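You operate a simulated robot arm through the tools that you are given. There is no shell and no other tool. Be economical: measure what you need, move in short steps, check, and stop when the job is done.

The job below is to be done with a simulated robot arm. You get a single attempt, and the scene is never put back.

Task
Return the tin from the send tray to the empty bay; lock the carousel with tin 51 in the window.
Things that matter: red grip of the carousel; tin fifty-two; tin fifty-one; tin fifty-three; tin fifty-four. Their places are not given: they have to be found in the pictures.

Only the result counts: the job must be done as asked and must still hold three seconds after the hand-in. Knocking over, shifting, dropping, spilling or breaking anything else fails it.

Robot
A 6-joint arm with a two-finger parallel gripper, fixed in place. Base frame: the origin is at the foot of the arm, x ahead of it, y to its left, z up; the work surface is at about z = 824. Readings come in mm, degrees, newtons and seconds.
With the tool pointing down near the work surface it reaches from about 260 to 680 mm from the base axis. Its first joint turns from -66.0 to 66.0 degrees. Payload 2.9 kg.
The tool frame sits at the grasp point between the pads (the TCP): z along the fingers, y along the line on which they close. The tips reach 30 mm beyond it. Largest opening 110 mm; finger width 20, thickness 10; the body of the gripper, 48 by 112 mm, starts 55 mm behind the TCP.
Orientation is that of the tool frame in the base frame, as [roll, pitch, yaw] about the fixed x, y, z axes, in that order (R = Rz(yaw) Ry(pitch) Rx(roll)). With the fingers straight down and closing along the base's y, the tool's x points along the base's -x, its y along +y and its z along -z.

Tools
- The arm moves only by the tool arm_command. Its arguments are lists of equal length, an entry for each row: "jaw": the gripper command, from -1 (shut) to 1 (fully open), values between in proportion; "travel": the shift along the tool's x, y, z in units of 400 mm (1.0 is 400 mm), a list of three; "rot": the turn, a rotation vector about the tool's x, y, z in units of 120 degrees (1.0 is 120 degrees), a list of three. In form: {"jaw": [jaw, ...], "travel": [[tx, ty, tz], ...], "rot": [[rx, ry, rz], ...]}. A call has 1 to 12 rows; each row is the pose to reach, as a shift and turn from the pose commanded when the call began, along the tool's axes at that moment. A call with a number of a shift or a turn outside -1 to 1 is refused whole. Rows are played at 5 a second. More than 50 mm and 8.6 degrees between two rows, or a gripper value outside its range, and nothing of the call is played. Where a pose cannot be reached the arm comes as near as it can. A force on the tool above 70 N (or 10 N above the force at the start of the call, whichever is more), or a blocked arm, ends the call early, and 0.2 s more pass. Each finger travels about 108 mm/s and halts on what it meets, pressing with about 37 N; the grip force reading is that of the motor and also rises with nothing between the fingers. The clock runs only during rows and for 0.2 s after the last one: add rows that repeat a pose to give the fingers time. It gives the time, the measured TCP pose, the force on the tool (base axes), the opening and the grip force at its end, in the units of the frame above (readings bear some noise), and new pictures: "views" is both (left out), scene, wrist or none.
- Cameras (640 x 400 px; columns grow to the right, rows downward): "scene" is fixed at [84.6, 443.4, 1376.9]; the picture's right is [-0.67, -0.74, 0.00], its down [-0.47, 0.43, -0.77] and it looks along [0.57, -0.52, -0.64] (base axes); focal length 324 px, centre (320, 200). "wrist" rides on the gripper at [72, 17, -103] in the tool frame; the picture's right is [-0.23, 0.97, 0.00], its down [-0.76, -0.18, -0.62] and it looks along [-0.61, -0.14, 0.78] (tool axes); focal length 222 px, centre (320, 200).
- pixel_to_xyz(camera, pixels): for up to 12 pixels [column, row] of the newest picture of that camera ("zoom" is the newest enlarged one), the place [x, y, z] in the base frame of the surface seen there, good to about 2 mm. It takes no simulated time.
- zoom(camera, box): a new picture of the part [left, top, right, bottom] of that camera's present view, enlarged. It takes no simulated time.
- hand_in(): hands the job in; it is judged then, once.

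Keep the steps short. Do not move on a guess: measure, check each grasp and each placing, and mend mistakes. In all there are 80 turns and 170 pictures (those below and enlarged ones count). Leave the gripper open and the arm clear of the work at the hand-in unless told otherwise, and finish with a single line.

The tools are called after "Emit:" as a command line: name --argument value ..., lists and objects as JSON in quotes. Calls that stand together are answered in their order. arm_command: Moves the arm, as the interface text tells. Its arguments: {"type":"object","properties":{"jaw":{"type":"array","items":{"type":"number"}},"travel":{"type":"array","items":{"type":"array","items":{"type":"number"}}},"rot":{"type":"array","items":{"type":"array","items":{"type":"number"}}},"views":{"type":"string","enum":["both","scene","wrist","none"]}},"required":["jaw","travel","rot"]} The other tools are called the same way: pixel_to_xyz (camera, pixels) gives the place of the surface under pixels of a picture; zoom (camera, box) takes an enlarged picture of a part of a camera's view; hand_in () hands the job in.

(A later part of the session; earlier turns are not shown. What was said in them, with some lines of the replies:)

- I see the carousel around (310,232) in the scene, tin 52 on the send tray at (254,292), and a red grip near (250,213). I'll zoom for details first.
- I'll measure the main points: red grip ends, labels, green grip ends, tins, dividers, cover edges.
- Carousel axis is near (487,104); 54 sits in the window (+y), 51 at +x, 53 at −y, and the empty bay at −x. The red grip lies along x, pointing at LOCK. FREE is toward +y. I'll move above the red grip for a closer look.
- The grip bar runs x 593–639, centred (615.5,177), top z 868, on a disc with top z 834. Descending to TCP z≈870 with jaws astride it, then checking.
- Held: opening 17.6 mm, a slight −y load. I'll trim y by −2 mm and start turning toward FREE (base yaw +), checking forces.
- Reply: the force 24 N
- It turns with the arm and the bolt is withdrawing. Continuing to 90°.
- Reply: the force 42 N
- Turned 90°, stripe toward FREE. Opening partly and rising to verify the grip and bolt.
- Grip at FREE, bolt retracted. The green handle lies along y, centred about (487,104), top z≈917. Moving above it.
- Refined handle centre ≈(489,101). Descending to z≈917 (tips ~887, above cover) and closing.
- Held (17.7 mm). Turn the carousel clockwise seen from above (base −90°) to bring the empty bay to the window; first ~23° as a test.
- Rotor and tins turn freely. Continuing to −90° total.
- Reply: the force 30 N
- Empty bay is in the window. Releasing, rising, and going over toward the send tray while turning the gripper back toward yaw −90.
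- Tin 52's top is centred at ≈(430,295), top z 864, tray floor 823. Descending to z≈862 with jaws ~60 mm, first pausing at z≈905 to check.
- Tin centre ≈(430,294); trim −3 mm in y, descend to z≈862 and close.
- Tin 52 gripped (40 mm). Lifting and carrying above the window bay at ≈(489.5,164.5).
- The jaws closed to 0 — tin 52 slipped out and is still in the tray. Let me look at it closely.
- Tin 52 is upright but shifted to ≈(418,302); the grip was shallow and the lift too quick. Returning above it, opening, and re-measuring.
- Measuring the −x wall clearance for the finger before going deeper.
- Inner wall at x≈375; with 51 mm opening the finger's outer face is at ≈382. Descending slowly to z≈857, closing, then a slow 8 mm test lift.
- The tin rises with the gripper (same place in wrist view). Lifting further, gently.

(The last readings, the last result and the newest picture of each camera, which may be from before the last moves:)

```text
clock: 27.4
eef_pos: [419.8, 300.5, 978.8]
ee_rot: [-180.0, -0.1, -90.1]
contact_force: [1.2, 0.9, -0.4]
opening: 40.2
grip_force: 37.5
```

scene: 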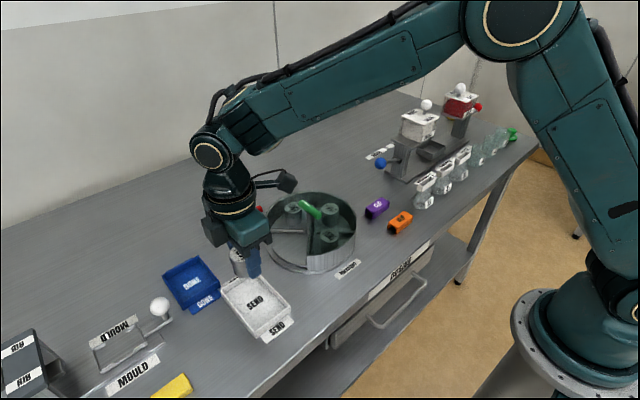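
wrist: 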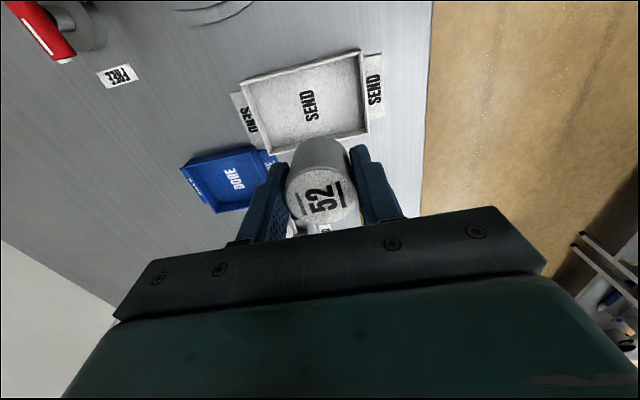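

Held. Carrying to above the window bay, gently.

Emit:
arm_command --jaw '[-1, -1, -1, -1, -1, -1, -1, -1, -1, -1, -1]' --travel '[[0.015, -0.008, 0], [0.045, -0.023, 0], [0.085, -0.044, 0], [0.125, -0.064, 0], [0.165, -0.085, 0], [0.205, -0.106, 0], [0.245, -0.126, 0], [0.285, -0.147, 0], [0.32, -0.165, 0], [0.34, -0.175, 0], [0.34, -0.175, 0]]' --rot '[[0, 0, 0], [0, 0, 0], [0, 0, 0], [0, 0, 0], [0, 0, 0], [0, 0, 0], [0, 0, 0], [0, 0, 0], [0, 0, 0], [0, 0, 0], [0, 0, 0]]'

Emit:
zoom --camera "scene" --box '[220, 150, 380, 290]'

```text
clock: 29.8
eef_pos: [490.0, 164.7, 977.1]
ee_rot: [179.9, 0.0, -90.0]
contact_force: [-0.8, 0.4, -0.5]
opening: 40.1
grip_force: 36.9
```

scene: 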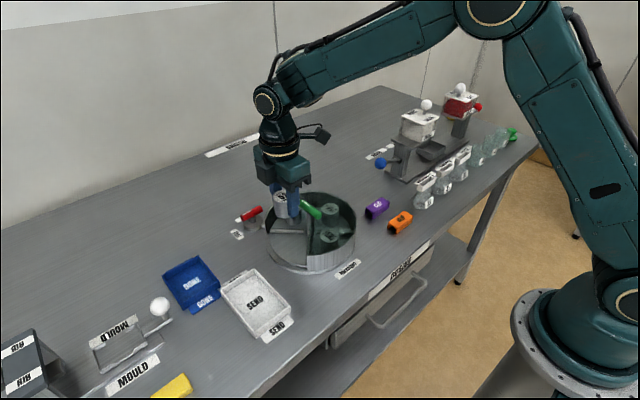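
wrist: 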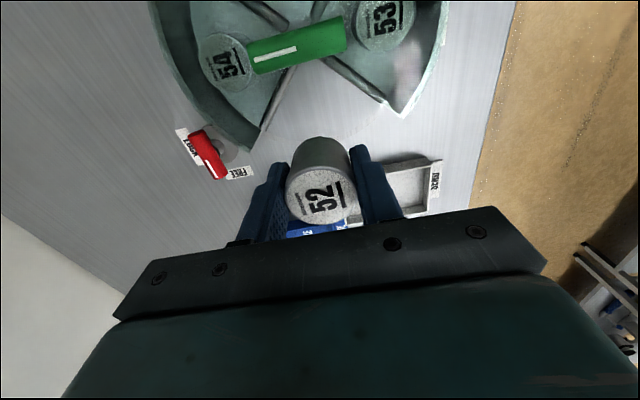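

```text
2.86 times, centred on (300, 220) of scene
```

zoom: 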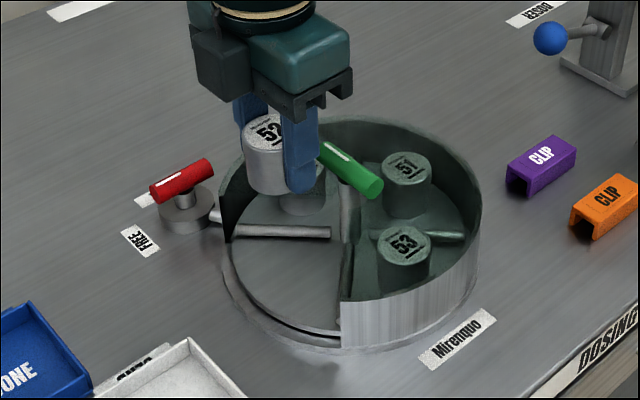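

Above the bay. Descending to z≈871, slowly at the end.

Emit:
arm_command --jaw '[-1, -1, -1, -1, -1, -1, -1, -1, -1, -1]' --travel '[[0, 0, 0.03], [0, 0, 0.07], [0, 0, 0.11], [0, 0, 0.15], [0, 0, 0.19], [0, 0, 0.22], [0, 0, 0.24], [0, 0, 0.255], [0, 0, 0.264], [0, 0, 0.264]]' --rot '[[0, 0, 0], [0, 0, 0], [0, 0, 0], [0, 0, 0], [0, 0, 0], [0, 0, 0], [0, 0, 0], [0, 0, 0], [0, 0, 0], [0, 0, 0]]'

Emit:
zoom --camera "scene" --box '[220, 170, 380, 290]'

```text
clock: 32.0
eef_pos: [489.7, 165.3, 872.1]
ee_rot: [-179.9, 0.0, -89.9]
contact_force: [0.1, 0.0, -1.7]
opening: 40.2
grip_force: 36.7
```

scene: 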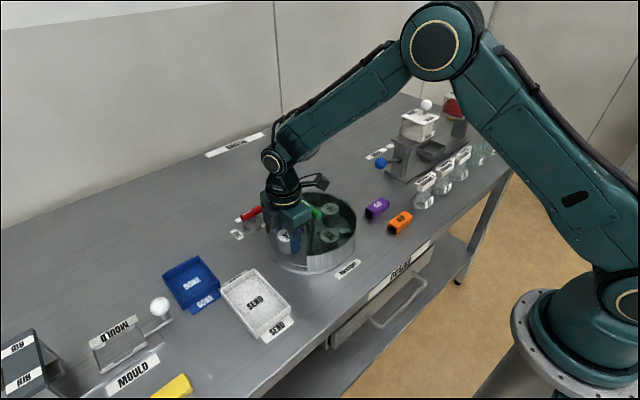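
wrist: 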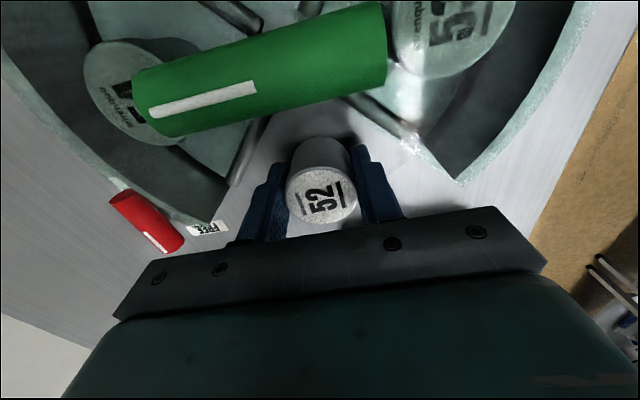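

```text
3.33 times, centred on (300, 230) of scene
```

zoom: 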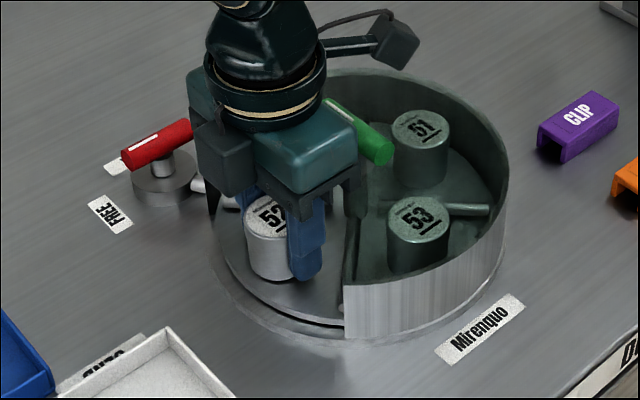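

About 2–3 mm above the floor. Lowering in 1 mm steps, watching force.

Emit:
arm_command --jaw '[-1, -1, -1, -1]' --travel '[[0, 0, 0.0025], [0, 0, 0.005], [0, 0, 0.0065], [0, 0, 0.0065]]' --rot '[[0, 0, 0], [0, 0, 0], [0, 0, 0], [0, 0, 0]]' --views "none"

```text
clock: 33.0
eef_pos: [490.3, 164.6, 868.5]
ee_rot: [-180.0, 0.0, -90.1]
contact_force: [-1.0, -0.3, 4.8]
opening: 40.2
grip_force: 36.8
```

Contact (+5 N). Releasing to ~53 mm and rising straight up.

Emit:
arm_command --jaw '[-0.04, -0.04, -0.04, -0.04, -0.04, -0.04, -0.04]' --travel '[[0, 0, 0], [0, 0, 0], [0, 0, -0.04], [0, 0, -0.1], [0, 0, -0.18], [0, 0, -0.26], [0, 0, -0.26]]' --rot '[[0, 0, 0], [0, 0, 0], [0, 0, 0], [0, 0, 0], [0, 0, 0], [0, 0, 0], [0, 0, 0]]'

Emit:
zoom --camera "scene" --box '[220, 170, 380, 290]'

Emit:
pixel_to_xyz --camera "zoom" --pixels '[[283, 214], [418, 214], [425, 125], [298, 122], [330, 105], [380, 150], [355, 130]]'

```text
clock: 34.6
eef_pos: [488.0, 167.2, 975.0]
ee_rot: [180.0, 0.0, -90.1]
contact_force: [0.2, 0.7, -0.3]
opening: 52.7
grip_force: 0.0
```

scene: 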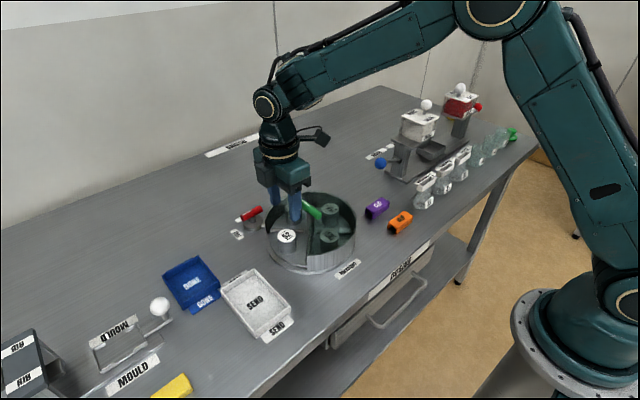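
wrist: 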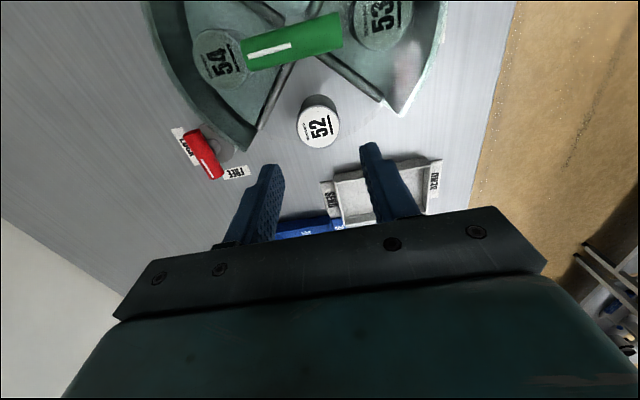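

```text
3.33 times, centred on (300, 230) of scene
```

zoom: 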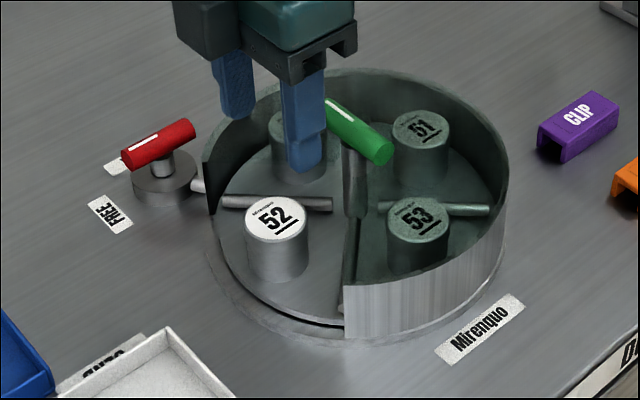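

```text
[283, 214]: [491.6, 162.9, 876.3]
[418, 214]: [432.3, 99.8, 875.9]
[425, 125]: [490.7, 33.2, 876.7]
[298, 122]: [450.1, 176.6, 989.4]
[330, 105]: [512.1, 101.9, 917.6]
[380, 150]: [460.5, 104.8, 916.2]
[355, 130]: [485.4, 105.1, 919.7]
```

Tin 52 sits upright in the window bay (≈(491,166), top z 876). Next: go over the green handle (now along x), turning the gripper to yaw 180.

Emit:
arm_command --jaw '[-0.1, -0.1, -0.1, -0.1, -0.1, -0.1, -0.1, -0.1, -0.1, -0.1, -0.1, -0.1]' --travel '[[0.015, 0, 0], [0.03, 0, 0], [0.045, 0, 0], [0.06, 0, 0], [0.075, 0, 0], [0.09, 0, 0], [0.105, 0, 0], [0.12, 0, 0], [0.135, 0, 0], [0.15, 0, 0], [0.16, -0.004, 0], [0.16, -0.004, 0]]' --rot '[[0, 0, 0.065], [0, 0, 0.13], [0, 0, 0.195], [0, 0, 0.26], [0, 0, 0.325], [0, 0, 0.39], [0, 0, 0.455], [0, 0, 0.52], [0, 0, 0.585], [0, 0, 0.65], [0, 0, 0.715], [0, 0, 0.75]]'

Emit:
zoom --camera "wrist" --box '[220, 40, 440, 240]'

Emit:
pixel_to_xyz --camera "wrist" --pixels '[[304, 135], [309, 150], [312, 165], [306, 120]]'

```text
clock: 37.2
eef_pos: [491.6, 101.0, 973.2]
ee_rot: [180.0, 0.0, 180.0]
contact_force: [-0.8, 0.2, -0.8]
opening: 49.3
grip_force: 0.1
```

scene: 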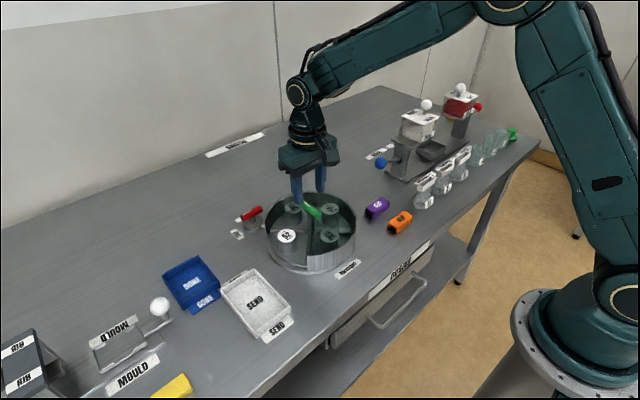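
wrist: 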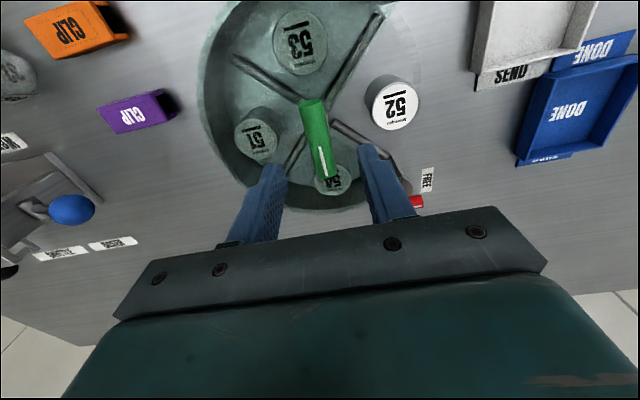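

```text
2.00 times, centred on (330, 140) of wrist
```

zoom: 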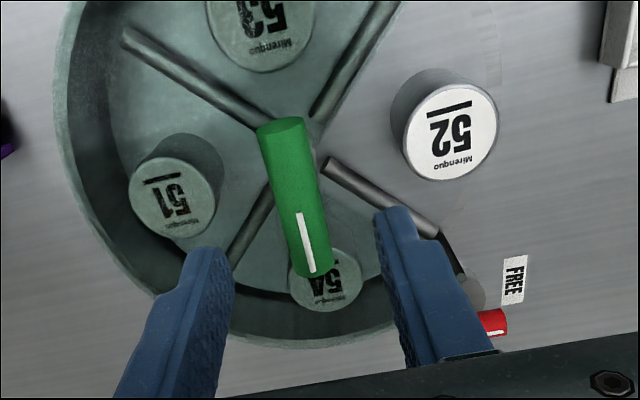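

```text
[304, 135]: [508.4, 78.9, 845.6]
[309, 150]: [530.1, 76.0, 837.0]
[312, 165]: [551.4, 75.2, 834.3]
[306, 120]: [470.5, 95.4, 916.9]
```

Descending onto the green handle and gripping.

Emit:
arm_command --jaw '[-0.1, -0.1, -0.1, -1, -1, -1]' --travel '[[0.003, -0.004, 0.07], [0.003, -0.004, 0.12], [0.003, -0.004, 0.14], [0.003, -0.004, 0.14], [0.003, -0.004, 0.14], [0.003, -0.004, 0.14]]' --rot '[[0, 0, 0], [0, 0, 0], [0, 0, 0], [0, 0, 0], [0, 0, 0], [0, 0, 0]]' --views "none"

Emit:
arm_command --jaw '[-1, -1, -1, -1, -1, -1]' --travel '[[0, 0, 0], [0, 0, 0], [0, 0, 0], [0, 0, 0], [0, 0, 0], [0, 0, 0]]' --rot '[[0, 0, -0.04], [0, 0, -0.09], [0, 0, -0.14], [0, 0, -0.19], [0, 0, -0.24], [0, 0, -0.29]]'

Emit:
zoom --camera "scene" --box '[220, 170, 380, 290]'

```text
clock: 38.6
eef_pos: [490.1, 99.7, 915.5]
ee_rot: [180.0, 0.1, -180.0]
contact_force: [-0.2, 4.3, -1.8]
opening: 17.6
grip_force: 44.7
```

```text
clock: 40.0
eef_pos: [490.4, 100.4, 915.7]
ee_rot: [179.9, -0.1, -144.9]
contact_force: [-0.1, 10.2, -18.3]
opening: 17.7
grip_force: 44.4
```

scene: 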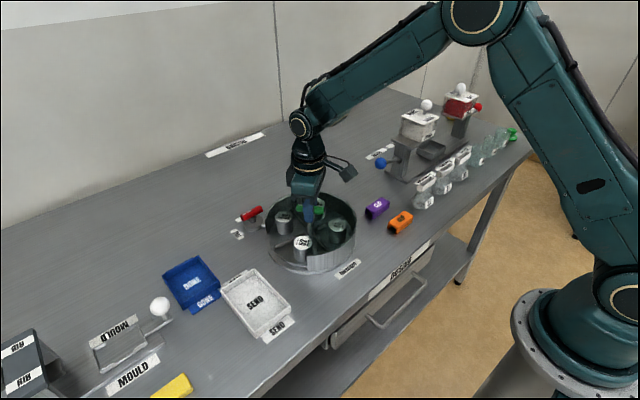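
wrist: 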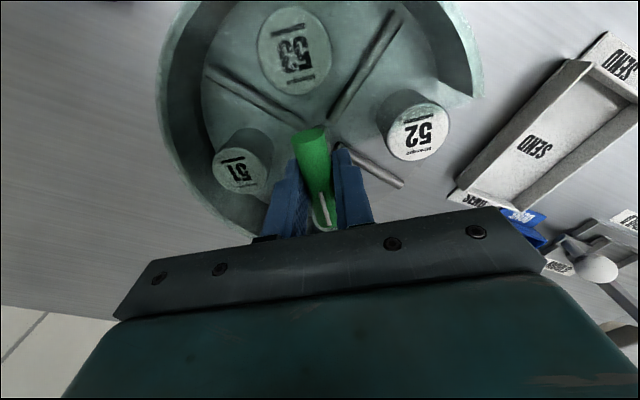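

```text
3.33 times, centred on (300, 230) of scene
```

zoom: 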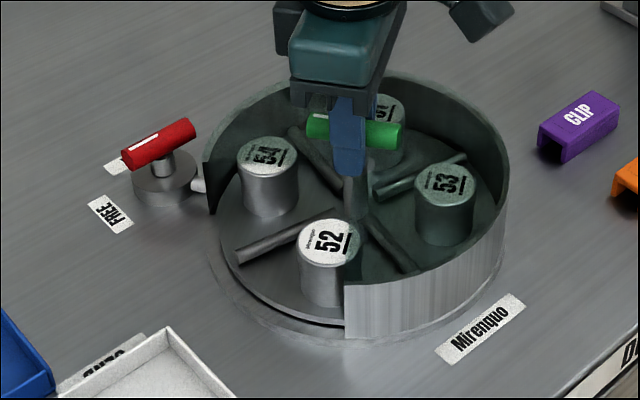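

Turning counter-clockwise; 52 is just entering under the cover edge. Continue ~12° and check its clearance.

Emit:
arm_command --jaw '[-1, -1, -1, -1]' --travel '[[0, 0, 0], [0, 0, 0], [0, 0, 0], [0, 0, 0]]' --rot '[[0, 0, -0.04], [0, 0, -0.08], [0, 0, -0.12], [0, 0, -0.16]]' --views "wrist"

Emit:
zoom --camera "wrist" --box '[320, 40, 540, 220]'

```text
clock: 41.0
eef_pos: [489.7, 100.1, 916.2]
ee_rot: [180.0, -0.1, -125.9]
contact_force: [-2.3, 15.5, -20.0]
opening: 17.5
grip_force: 45.1
```

wrist: 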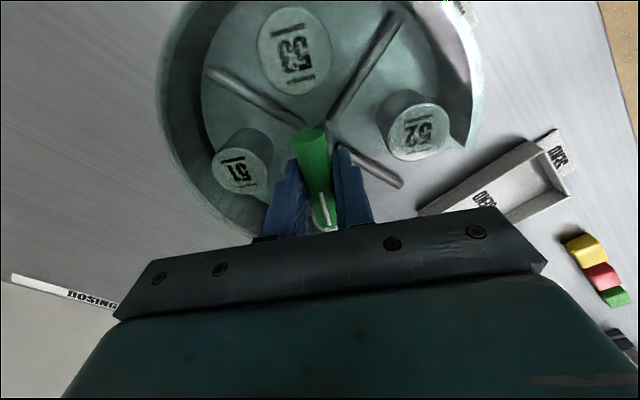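

```text
2.22 times, centred on (430, 130) of wrist
```

zoom: 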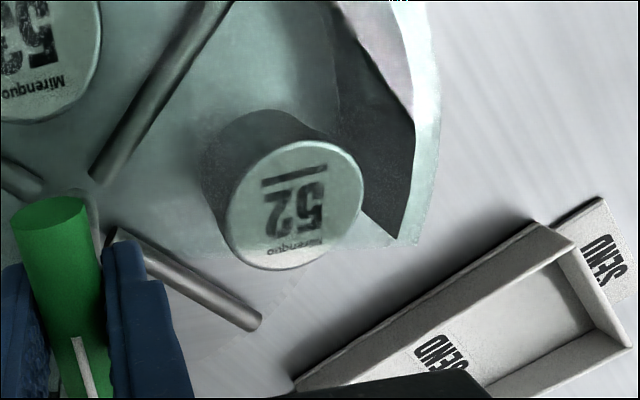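

52 passes under cover with clearance. Continuing.

Emit:
arm_command --jaw '[-1, -1, -1, -1, -1, -1, -1, -1, -1, -1, -1, -1]' --travel '[[0, 0, 0], [0, 0, 0], [0, 0, 0], [0, 0, 0], [0, 0, 0], [0, 0, 0], [0, 0, 0], [0, 0, 0], [0, 0, 0], [0, 0, 0], [0, 0, 0], [0, 0, 0]]' --rot '[[0, 0, -0.05], [0, 0, -0.105], [0, 0, -0.16], [0, 0, -0.215], [0, 0, -0.27], [0, 0, -0.325], [0, 0, -0.38], [0, 0, -0.435], [0, 0, -0.49], [0, 0, -0.545], [0, 0, -0.6], [0, 0, -0.63]]'

Emit:
zoom --camera "scene" --box '[220, 170, 380, 290]'

```text
clock: 43.6
eef_pos: [489.6, 99.9, 916.4]
ee_rot: [179.9, 0.0, -50.4]
contact_force: [8.0, 7.9, -24.0]
opening: 17.7
grip_force: 45.4
```

scene: 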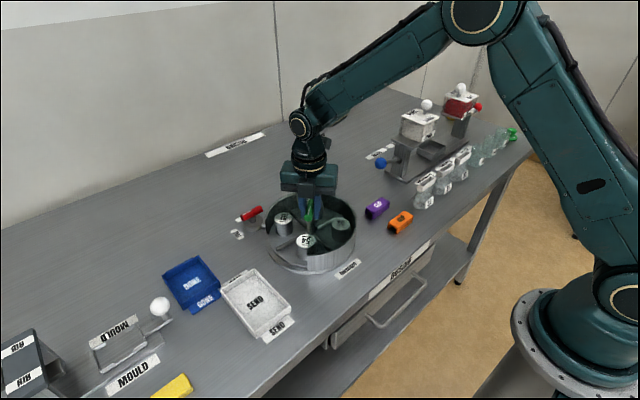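
wrist: 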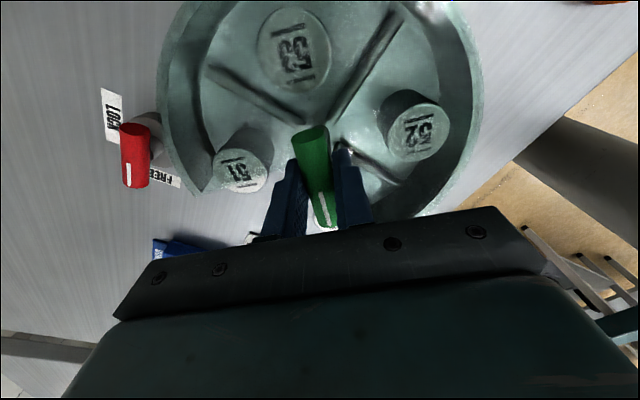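

```text
3.33 times, centred on (300, 230) of scene
```

zoom: 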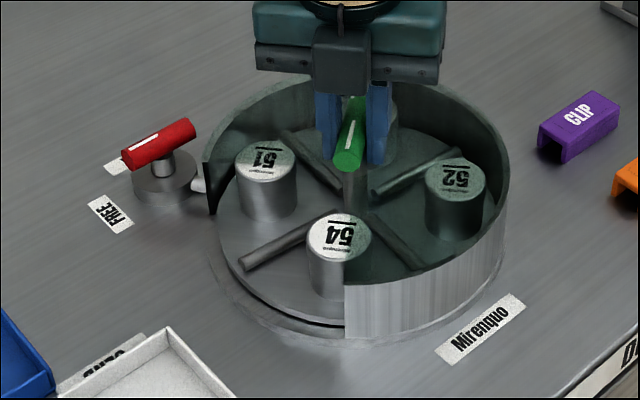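

Going well; 50° more to bring 51 to the window centre.

Emit:
arm_command --jaw '[-1, -1, -1, -1, -1, -1, -1, -1, -1]' --travel '[[0, 0, 0], [0, 0, 0], [0, 0, 0], [0, 0, 0], [0, 0, 0], [0, 0, 0], [0, 0, 0], [0, 0, 0], [0, 0, 0]]' --rot '[[0, 0, -0.05], [0, 0, -0.105], [0, 0, -0.16], [0, 0, -0.215], [0, 0, -0.27], [0, 0, -0.325], [0, 0, -0.38], [0, 0, -0.42], [0, 0, -0.42]]'

Emit:
zoom --camera "scene" --box '[220, 170, 380, 290]'

```text
clock: 45.6
eef_pos: [490.7, 98.8, 916.5]
ee_rot: [180.0, 0.1, 0.3]
contact_force: [7.9, 15.3, -29.6]
opening: 17.8
grip_force: 45.0
```

scene: 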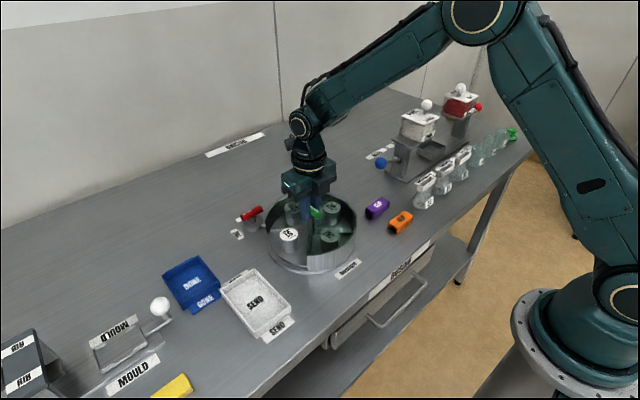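
wrist: 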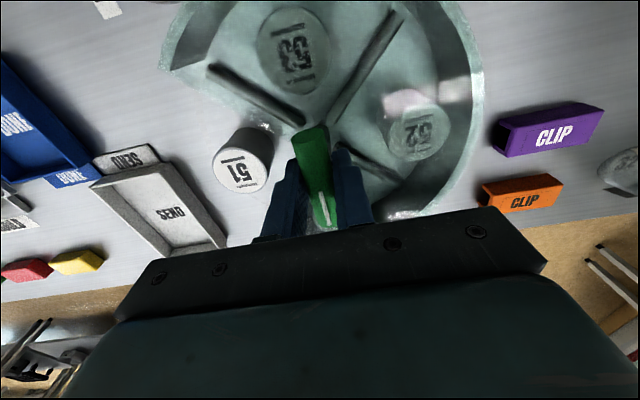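

```text
3.33 times, centred on (300, 230) of scene
```

zoom: 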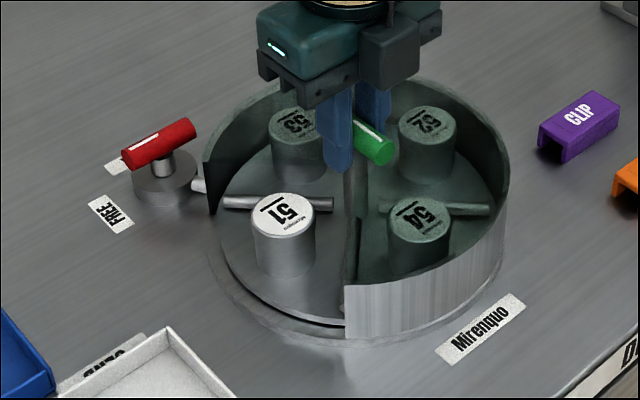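

51 is in the window, dividers aligned as originally. Releasing the handle and rising.

Emit:
arm_command --jaw '[-0.1, -0.1, -0.1, -0.1, -0.1]' --travel '[[0, 0, 0], [0, 0, 0], [0, 0, -0.07], [0, 0, -0.15], [0, 0, -0.24]]' --rot '[[0, 0, 0], [0, 0, 0], [0, 0, 0], [0, 0, 0], [0, 0, 0]]' --views "none"

Emit:
arm_command --jaw '[-0.1, -0.1, -0.1, -0.1, -0.1, -0.1, -0.1, -0.1, -0.1, -0.1, -0.1, -0.1]' --travel '[[0.027, -0.016, 0], [0.054, -0.032, 0], [0.081, -0.048, 0], [0.108, -0.064, 0], [0.135, -0.08, 0], [0.162, -0.096, 0], [0.189, -0.112, 0], [0.216, -0.128, 0], [0.243, -0.144, 0], [0.27, -0.16, 0], [0.297, -0.176, 0], [0.315, -0.19, 0]]' --rot '[[0, 0, 0.065], [0, 0, 0.13], [0, 0, 0.195], [0, 0, 0.26], [0, 0, 0.325], [0, 0, 0.39], [0, 0, 0.455], [0, 0, 0.52], [0, 0, 0.585], [0, 0, 0.65], [0, 0, 0.71], [0, 0, 0.75]]'

Emit:
zoom --camera "scene" --box '[220, 170, 380, 290]'

```text
clock: 46.8
eef_pos: [490.0, 99.1, 1013.7]
ee_rot: [-179.9, 0.1, 0.0]
contact_force: [-0.6, -0.1, 0.5]
opening: 49.5
grip_force: 0.1
```

```text
clock: 49.4
eef_pos: [616.4, 173.3, 1012.8]
ee_rot: [-180.0, 0.0, -90.1]
contact_force: [0.5, 0.7, 0.3]
opening: 49.3
grip_force: 0.3
```

scene: 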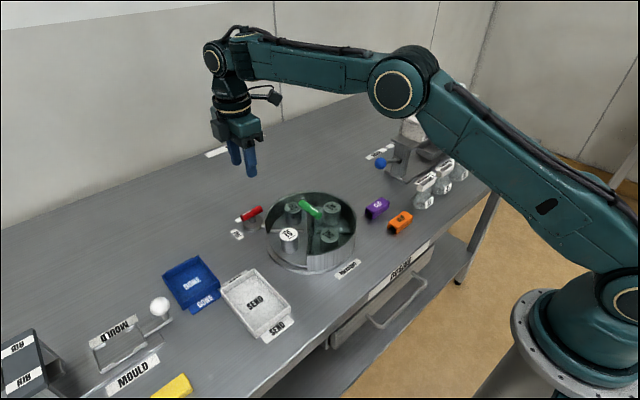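
wrist: 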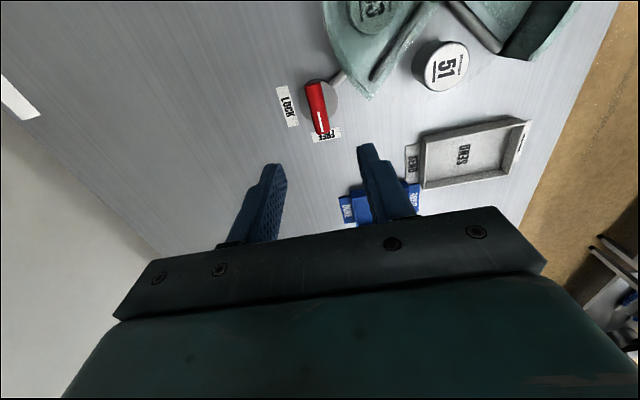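

```text
3.33 times, centred on (300, 230) of scene
```

zoom: 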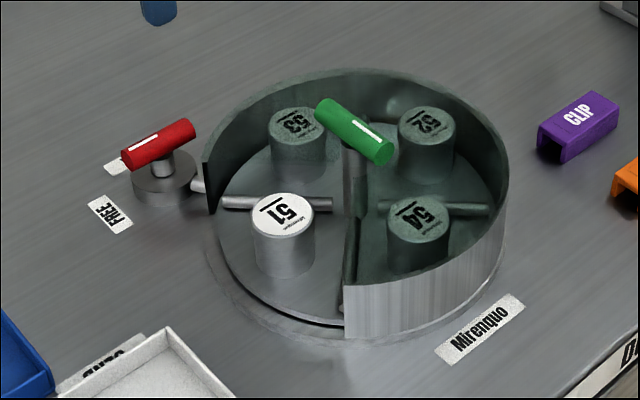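

Carousel shows 51 in window; red grip still at FREE. Descending on the red grip and gripping.

Emit:
arm_command --jaw '[-0.1, -0.1, -0.1, -0.1, -1, -1, -1]' --travel '[[0, -0.005, 0.1], [0, -0.005, 0.2], [0, -0.005, 0.31], [0, -0.005, 0.356], [0, -0.005, 0.356], [0, -0.005, 0.356], [0, -0.005, 0.356]]' --rot '[[0, 0, 0], [0, 0, 0], [0, 0, 0], [0, 0, 0], [0, 0, 0], [0, 0, 0], [0, 0, 0]]' --views "wrist"

```text
clock: 51.0
eef_pos: [617.9, 173.0, 869.0]
ee_rot: [179.9, 0.1, -90.0]
contact_force: [-4.2, 0.0, -4.4]
opening: 18.0
grip_force: 45.1
```

wrist: 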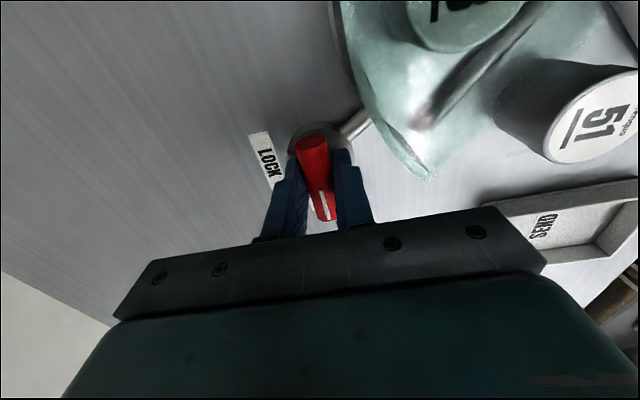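

Gripped, low side load. Turning back to LOCK (−90°).

Emit:
arm_command --jaw '[-1, -1, -1, -1, -1, -1, -1, -1, -1, -1, -1, -1]' --travel '[[0, 0, 0], [0, 0, 0], [0, 0, 0], [0, 0, 0], [0, 0, 0], [0, 0, 0], [0, 0, 0], [0, 0, 0], [0, 0, 0], [0, 0, 0], [0, 0, 0], [0, 0, 0]]' --rot '[[0, 0, 0.065], [0, 0, 0.13], [0, 0, 0.195], [0, 0, 0.26], [0, 0, 0.325], [0, 0, 0.39], [0, 0, 0.455], [0, 0, 0.52], [0, 0, 0.585], [0, 0, 0.65], [0, 0, 0.71], [0, 0, 0.75]]'

Emit:
zoom --camera "wrist" --box '[220, 80, 420, 240]'

```text
clock: 53.6
eef_pos: [616.2, 175.7, 869.0]
ee_rot: [-179.9, -0.3, 179.9]
contact_force: [-9.6, -13.9, -14.6]
opening: 17.8
grip_force: 45.3
```

scene: 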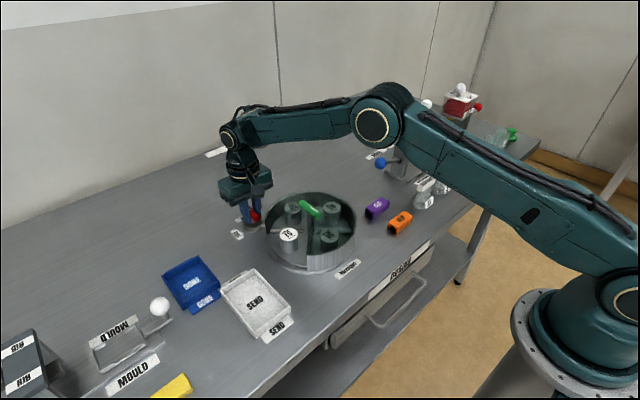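
wrist: 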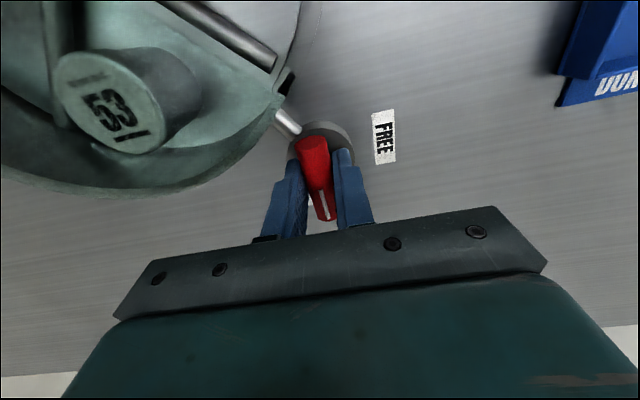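

```text
2.50 times, centred on (320, 160) of wrist
```

zoom: 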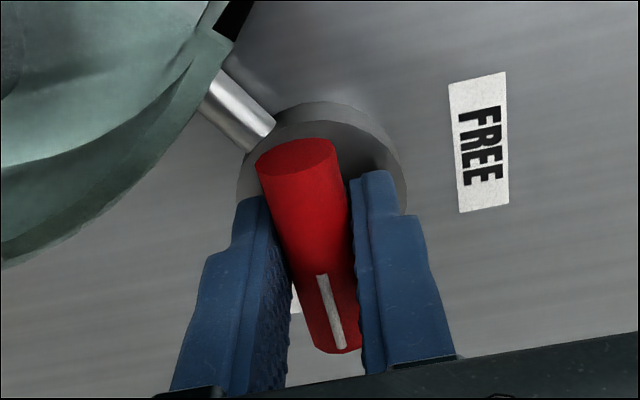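

Back at LOCK, same look as the initial. A small extra 3° to seat it, then release and rise to check.

Emit:
arm_command --jaw '[-1, -1, -1]' --travel '[[0, 0, 0], [0, 0, 0], [0, 0, 0]]' --rot '[[0, 0, 0.012], [0, 0, 0.025], [0, 0, 0.025]]' --views "none"

Emit:
arm_command --jaw '[-0.1, -0.1, -0.1, -0.1, -0.1, -0.1]' --travel '[[0, 0, 0], [0, 0, 0], [0, 0, -0.08], [0, 0, -0.18], [0, 0, -0.28], [0, 0, -0.34]]' --rot '[[0, 0, 0], [0, 0, 0], [0, 0, 0], [0, 0, 0], [0, 0, 0], [0, 0, 0]]'

Emit:
zoom --camera "scene" --box '[220, 170, 380, 290]'

Emit:
zoom --camera "wrist" --box '[260, 70, 380, 150]'

```text
clock: 54.4
eef_pos: [617.2, 174.0, 869.1]
ee_rot: [-180.0, -0.1, 177.0]
contact_force: [-5.7, -13.0, -18.4]
opening: 18.5
grip_force: 45.0
```

```text
clock: 55.8
eef_pos: [616.6, 176.2, 1006.8]
ee_rot: [180.0, 0.0, 177.0]
contact_force: [0.7, 0.1, 0.1]
opening: 49.4
grip_force: 0.0
```

scene: 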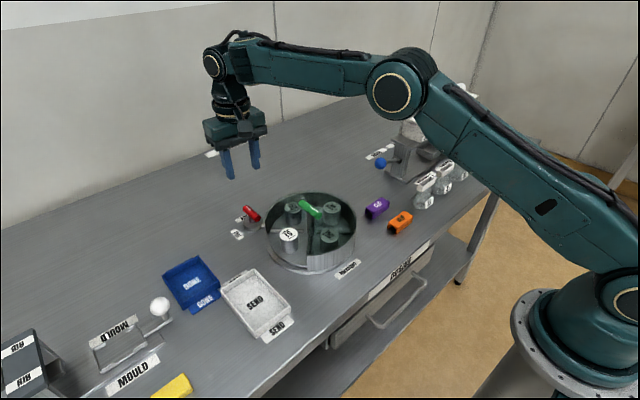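
wrist: 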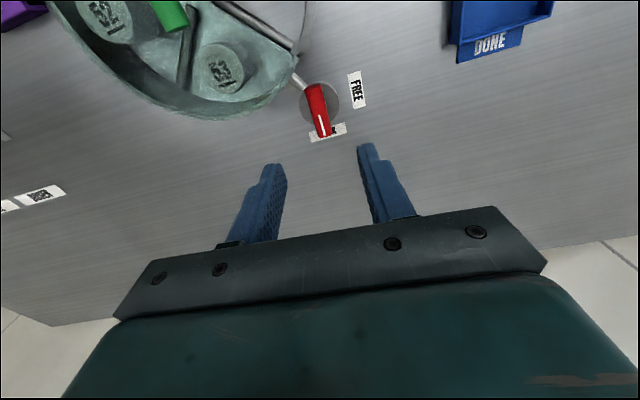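

```text
3.33 times, centred on (300, 230) of scene
```

zoom: 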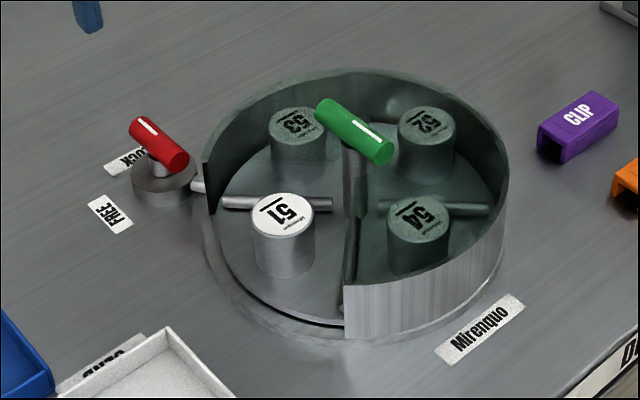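

```text
5.00 times, centred on (320, 110) of wrist
```

zoom: 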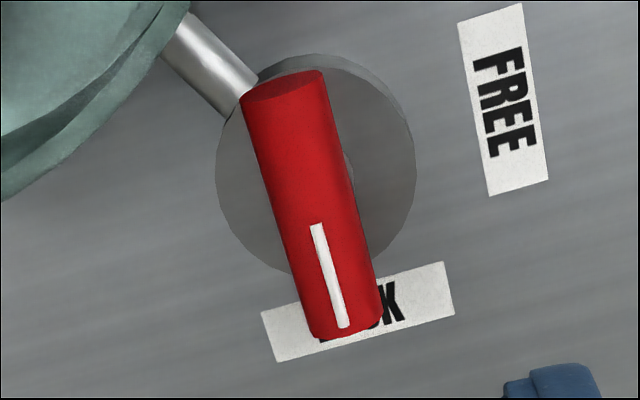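

Red grip exactly as at the start (LOCK), 51 in the window, 52 in its bay, tray empty. Opening fully and raising clear.

Emit:
arm_command --jaw '[0.3, 1, 1, 1]' --travel '[[0.05, 0, -0.08], [0.1, 0, -0.16], [0.15, 0, -0.24], [0.15, 0, -0.24]]' --rot '[[0, 0, 0], [0, 0, 0], [0, 0, 0], [0, 0, 0]]' --views "scene"

```text
clock: 56.8
eef_pos: [557.5, 179.8, 1102.8]
ee_rot: [180.0, 0.0, 177.0]
contact_force: [0.2, -0.3, -0.2]
opening: 109.8
grip_force: 0.1
```

scene: 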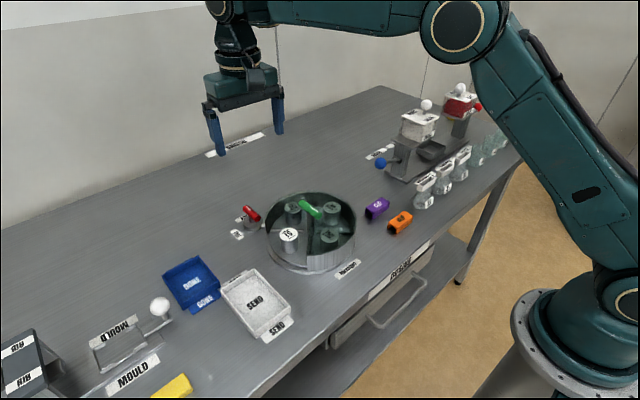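

Arm is clear, gripper open, everything in place; handing in.

Emit:
hand_in

```text
The job is handed in.
```

Tin 52 is back in the empty bay (it slipped from the gripper once inside the send tray, stayed upright and was re-gripped), and the carousel is set to LOCK with tin 51 in the window, though I did not test the lock by trying to turn the carousel.
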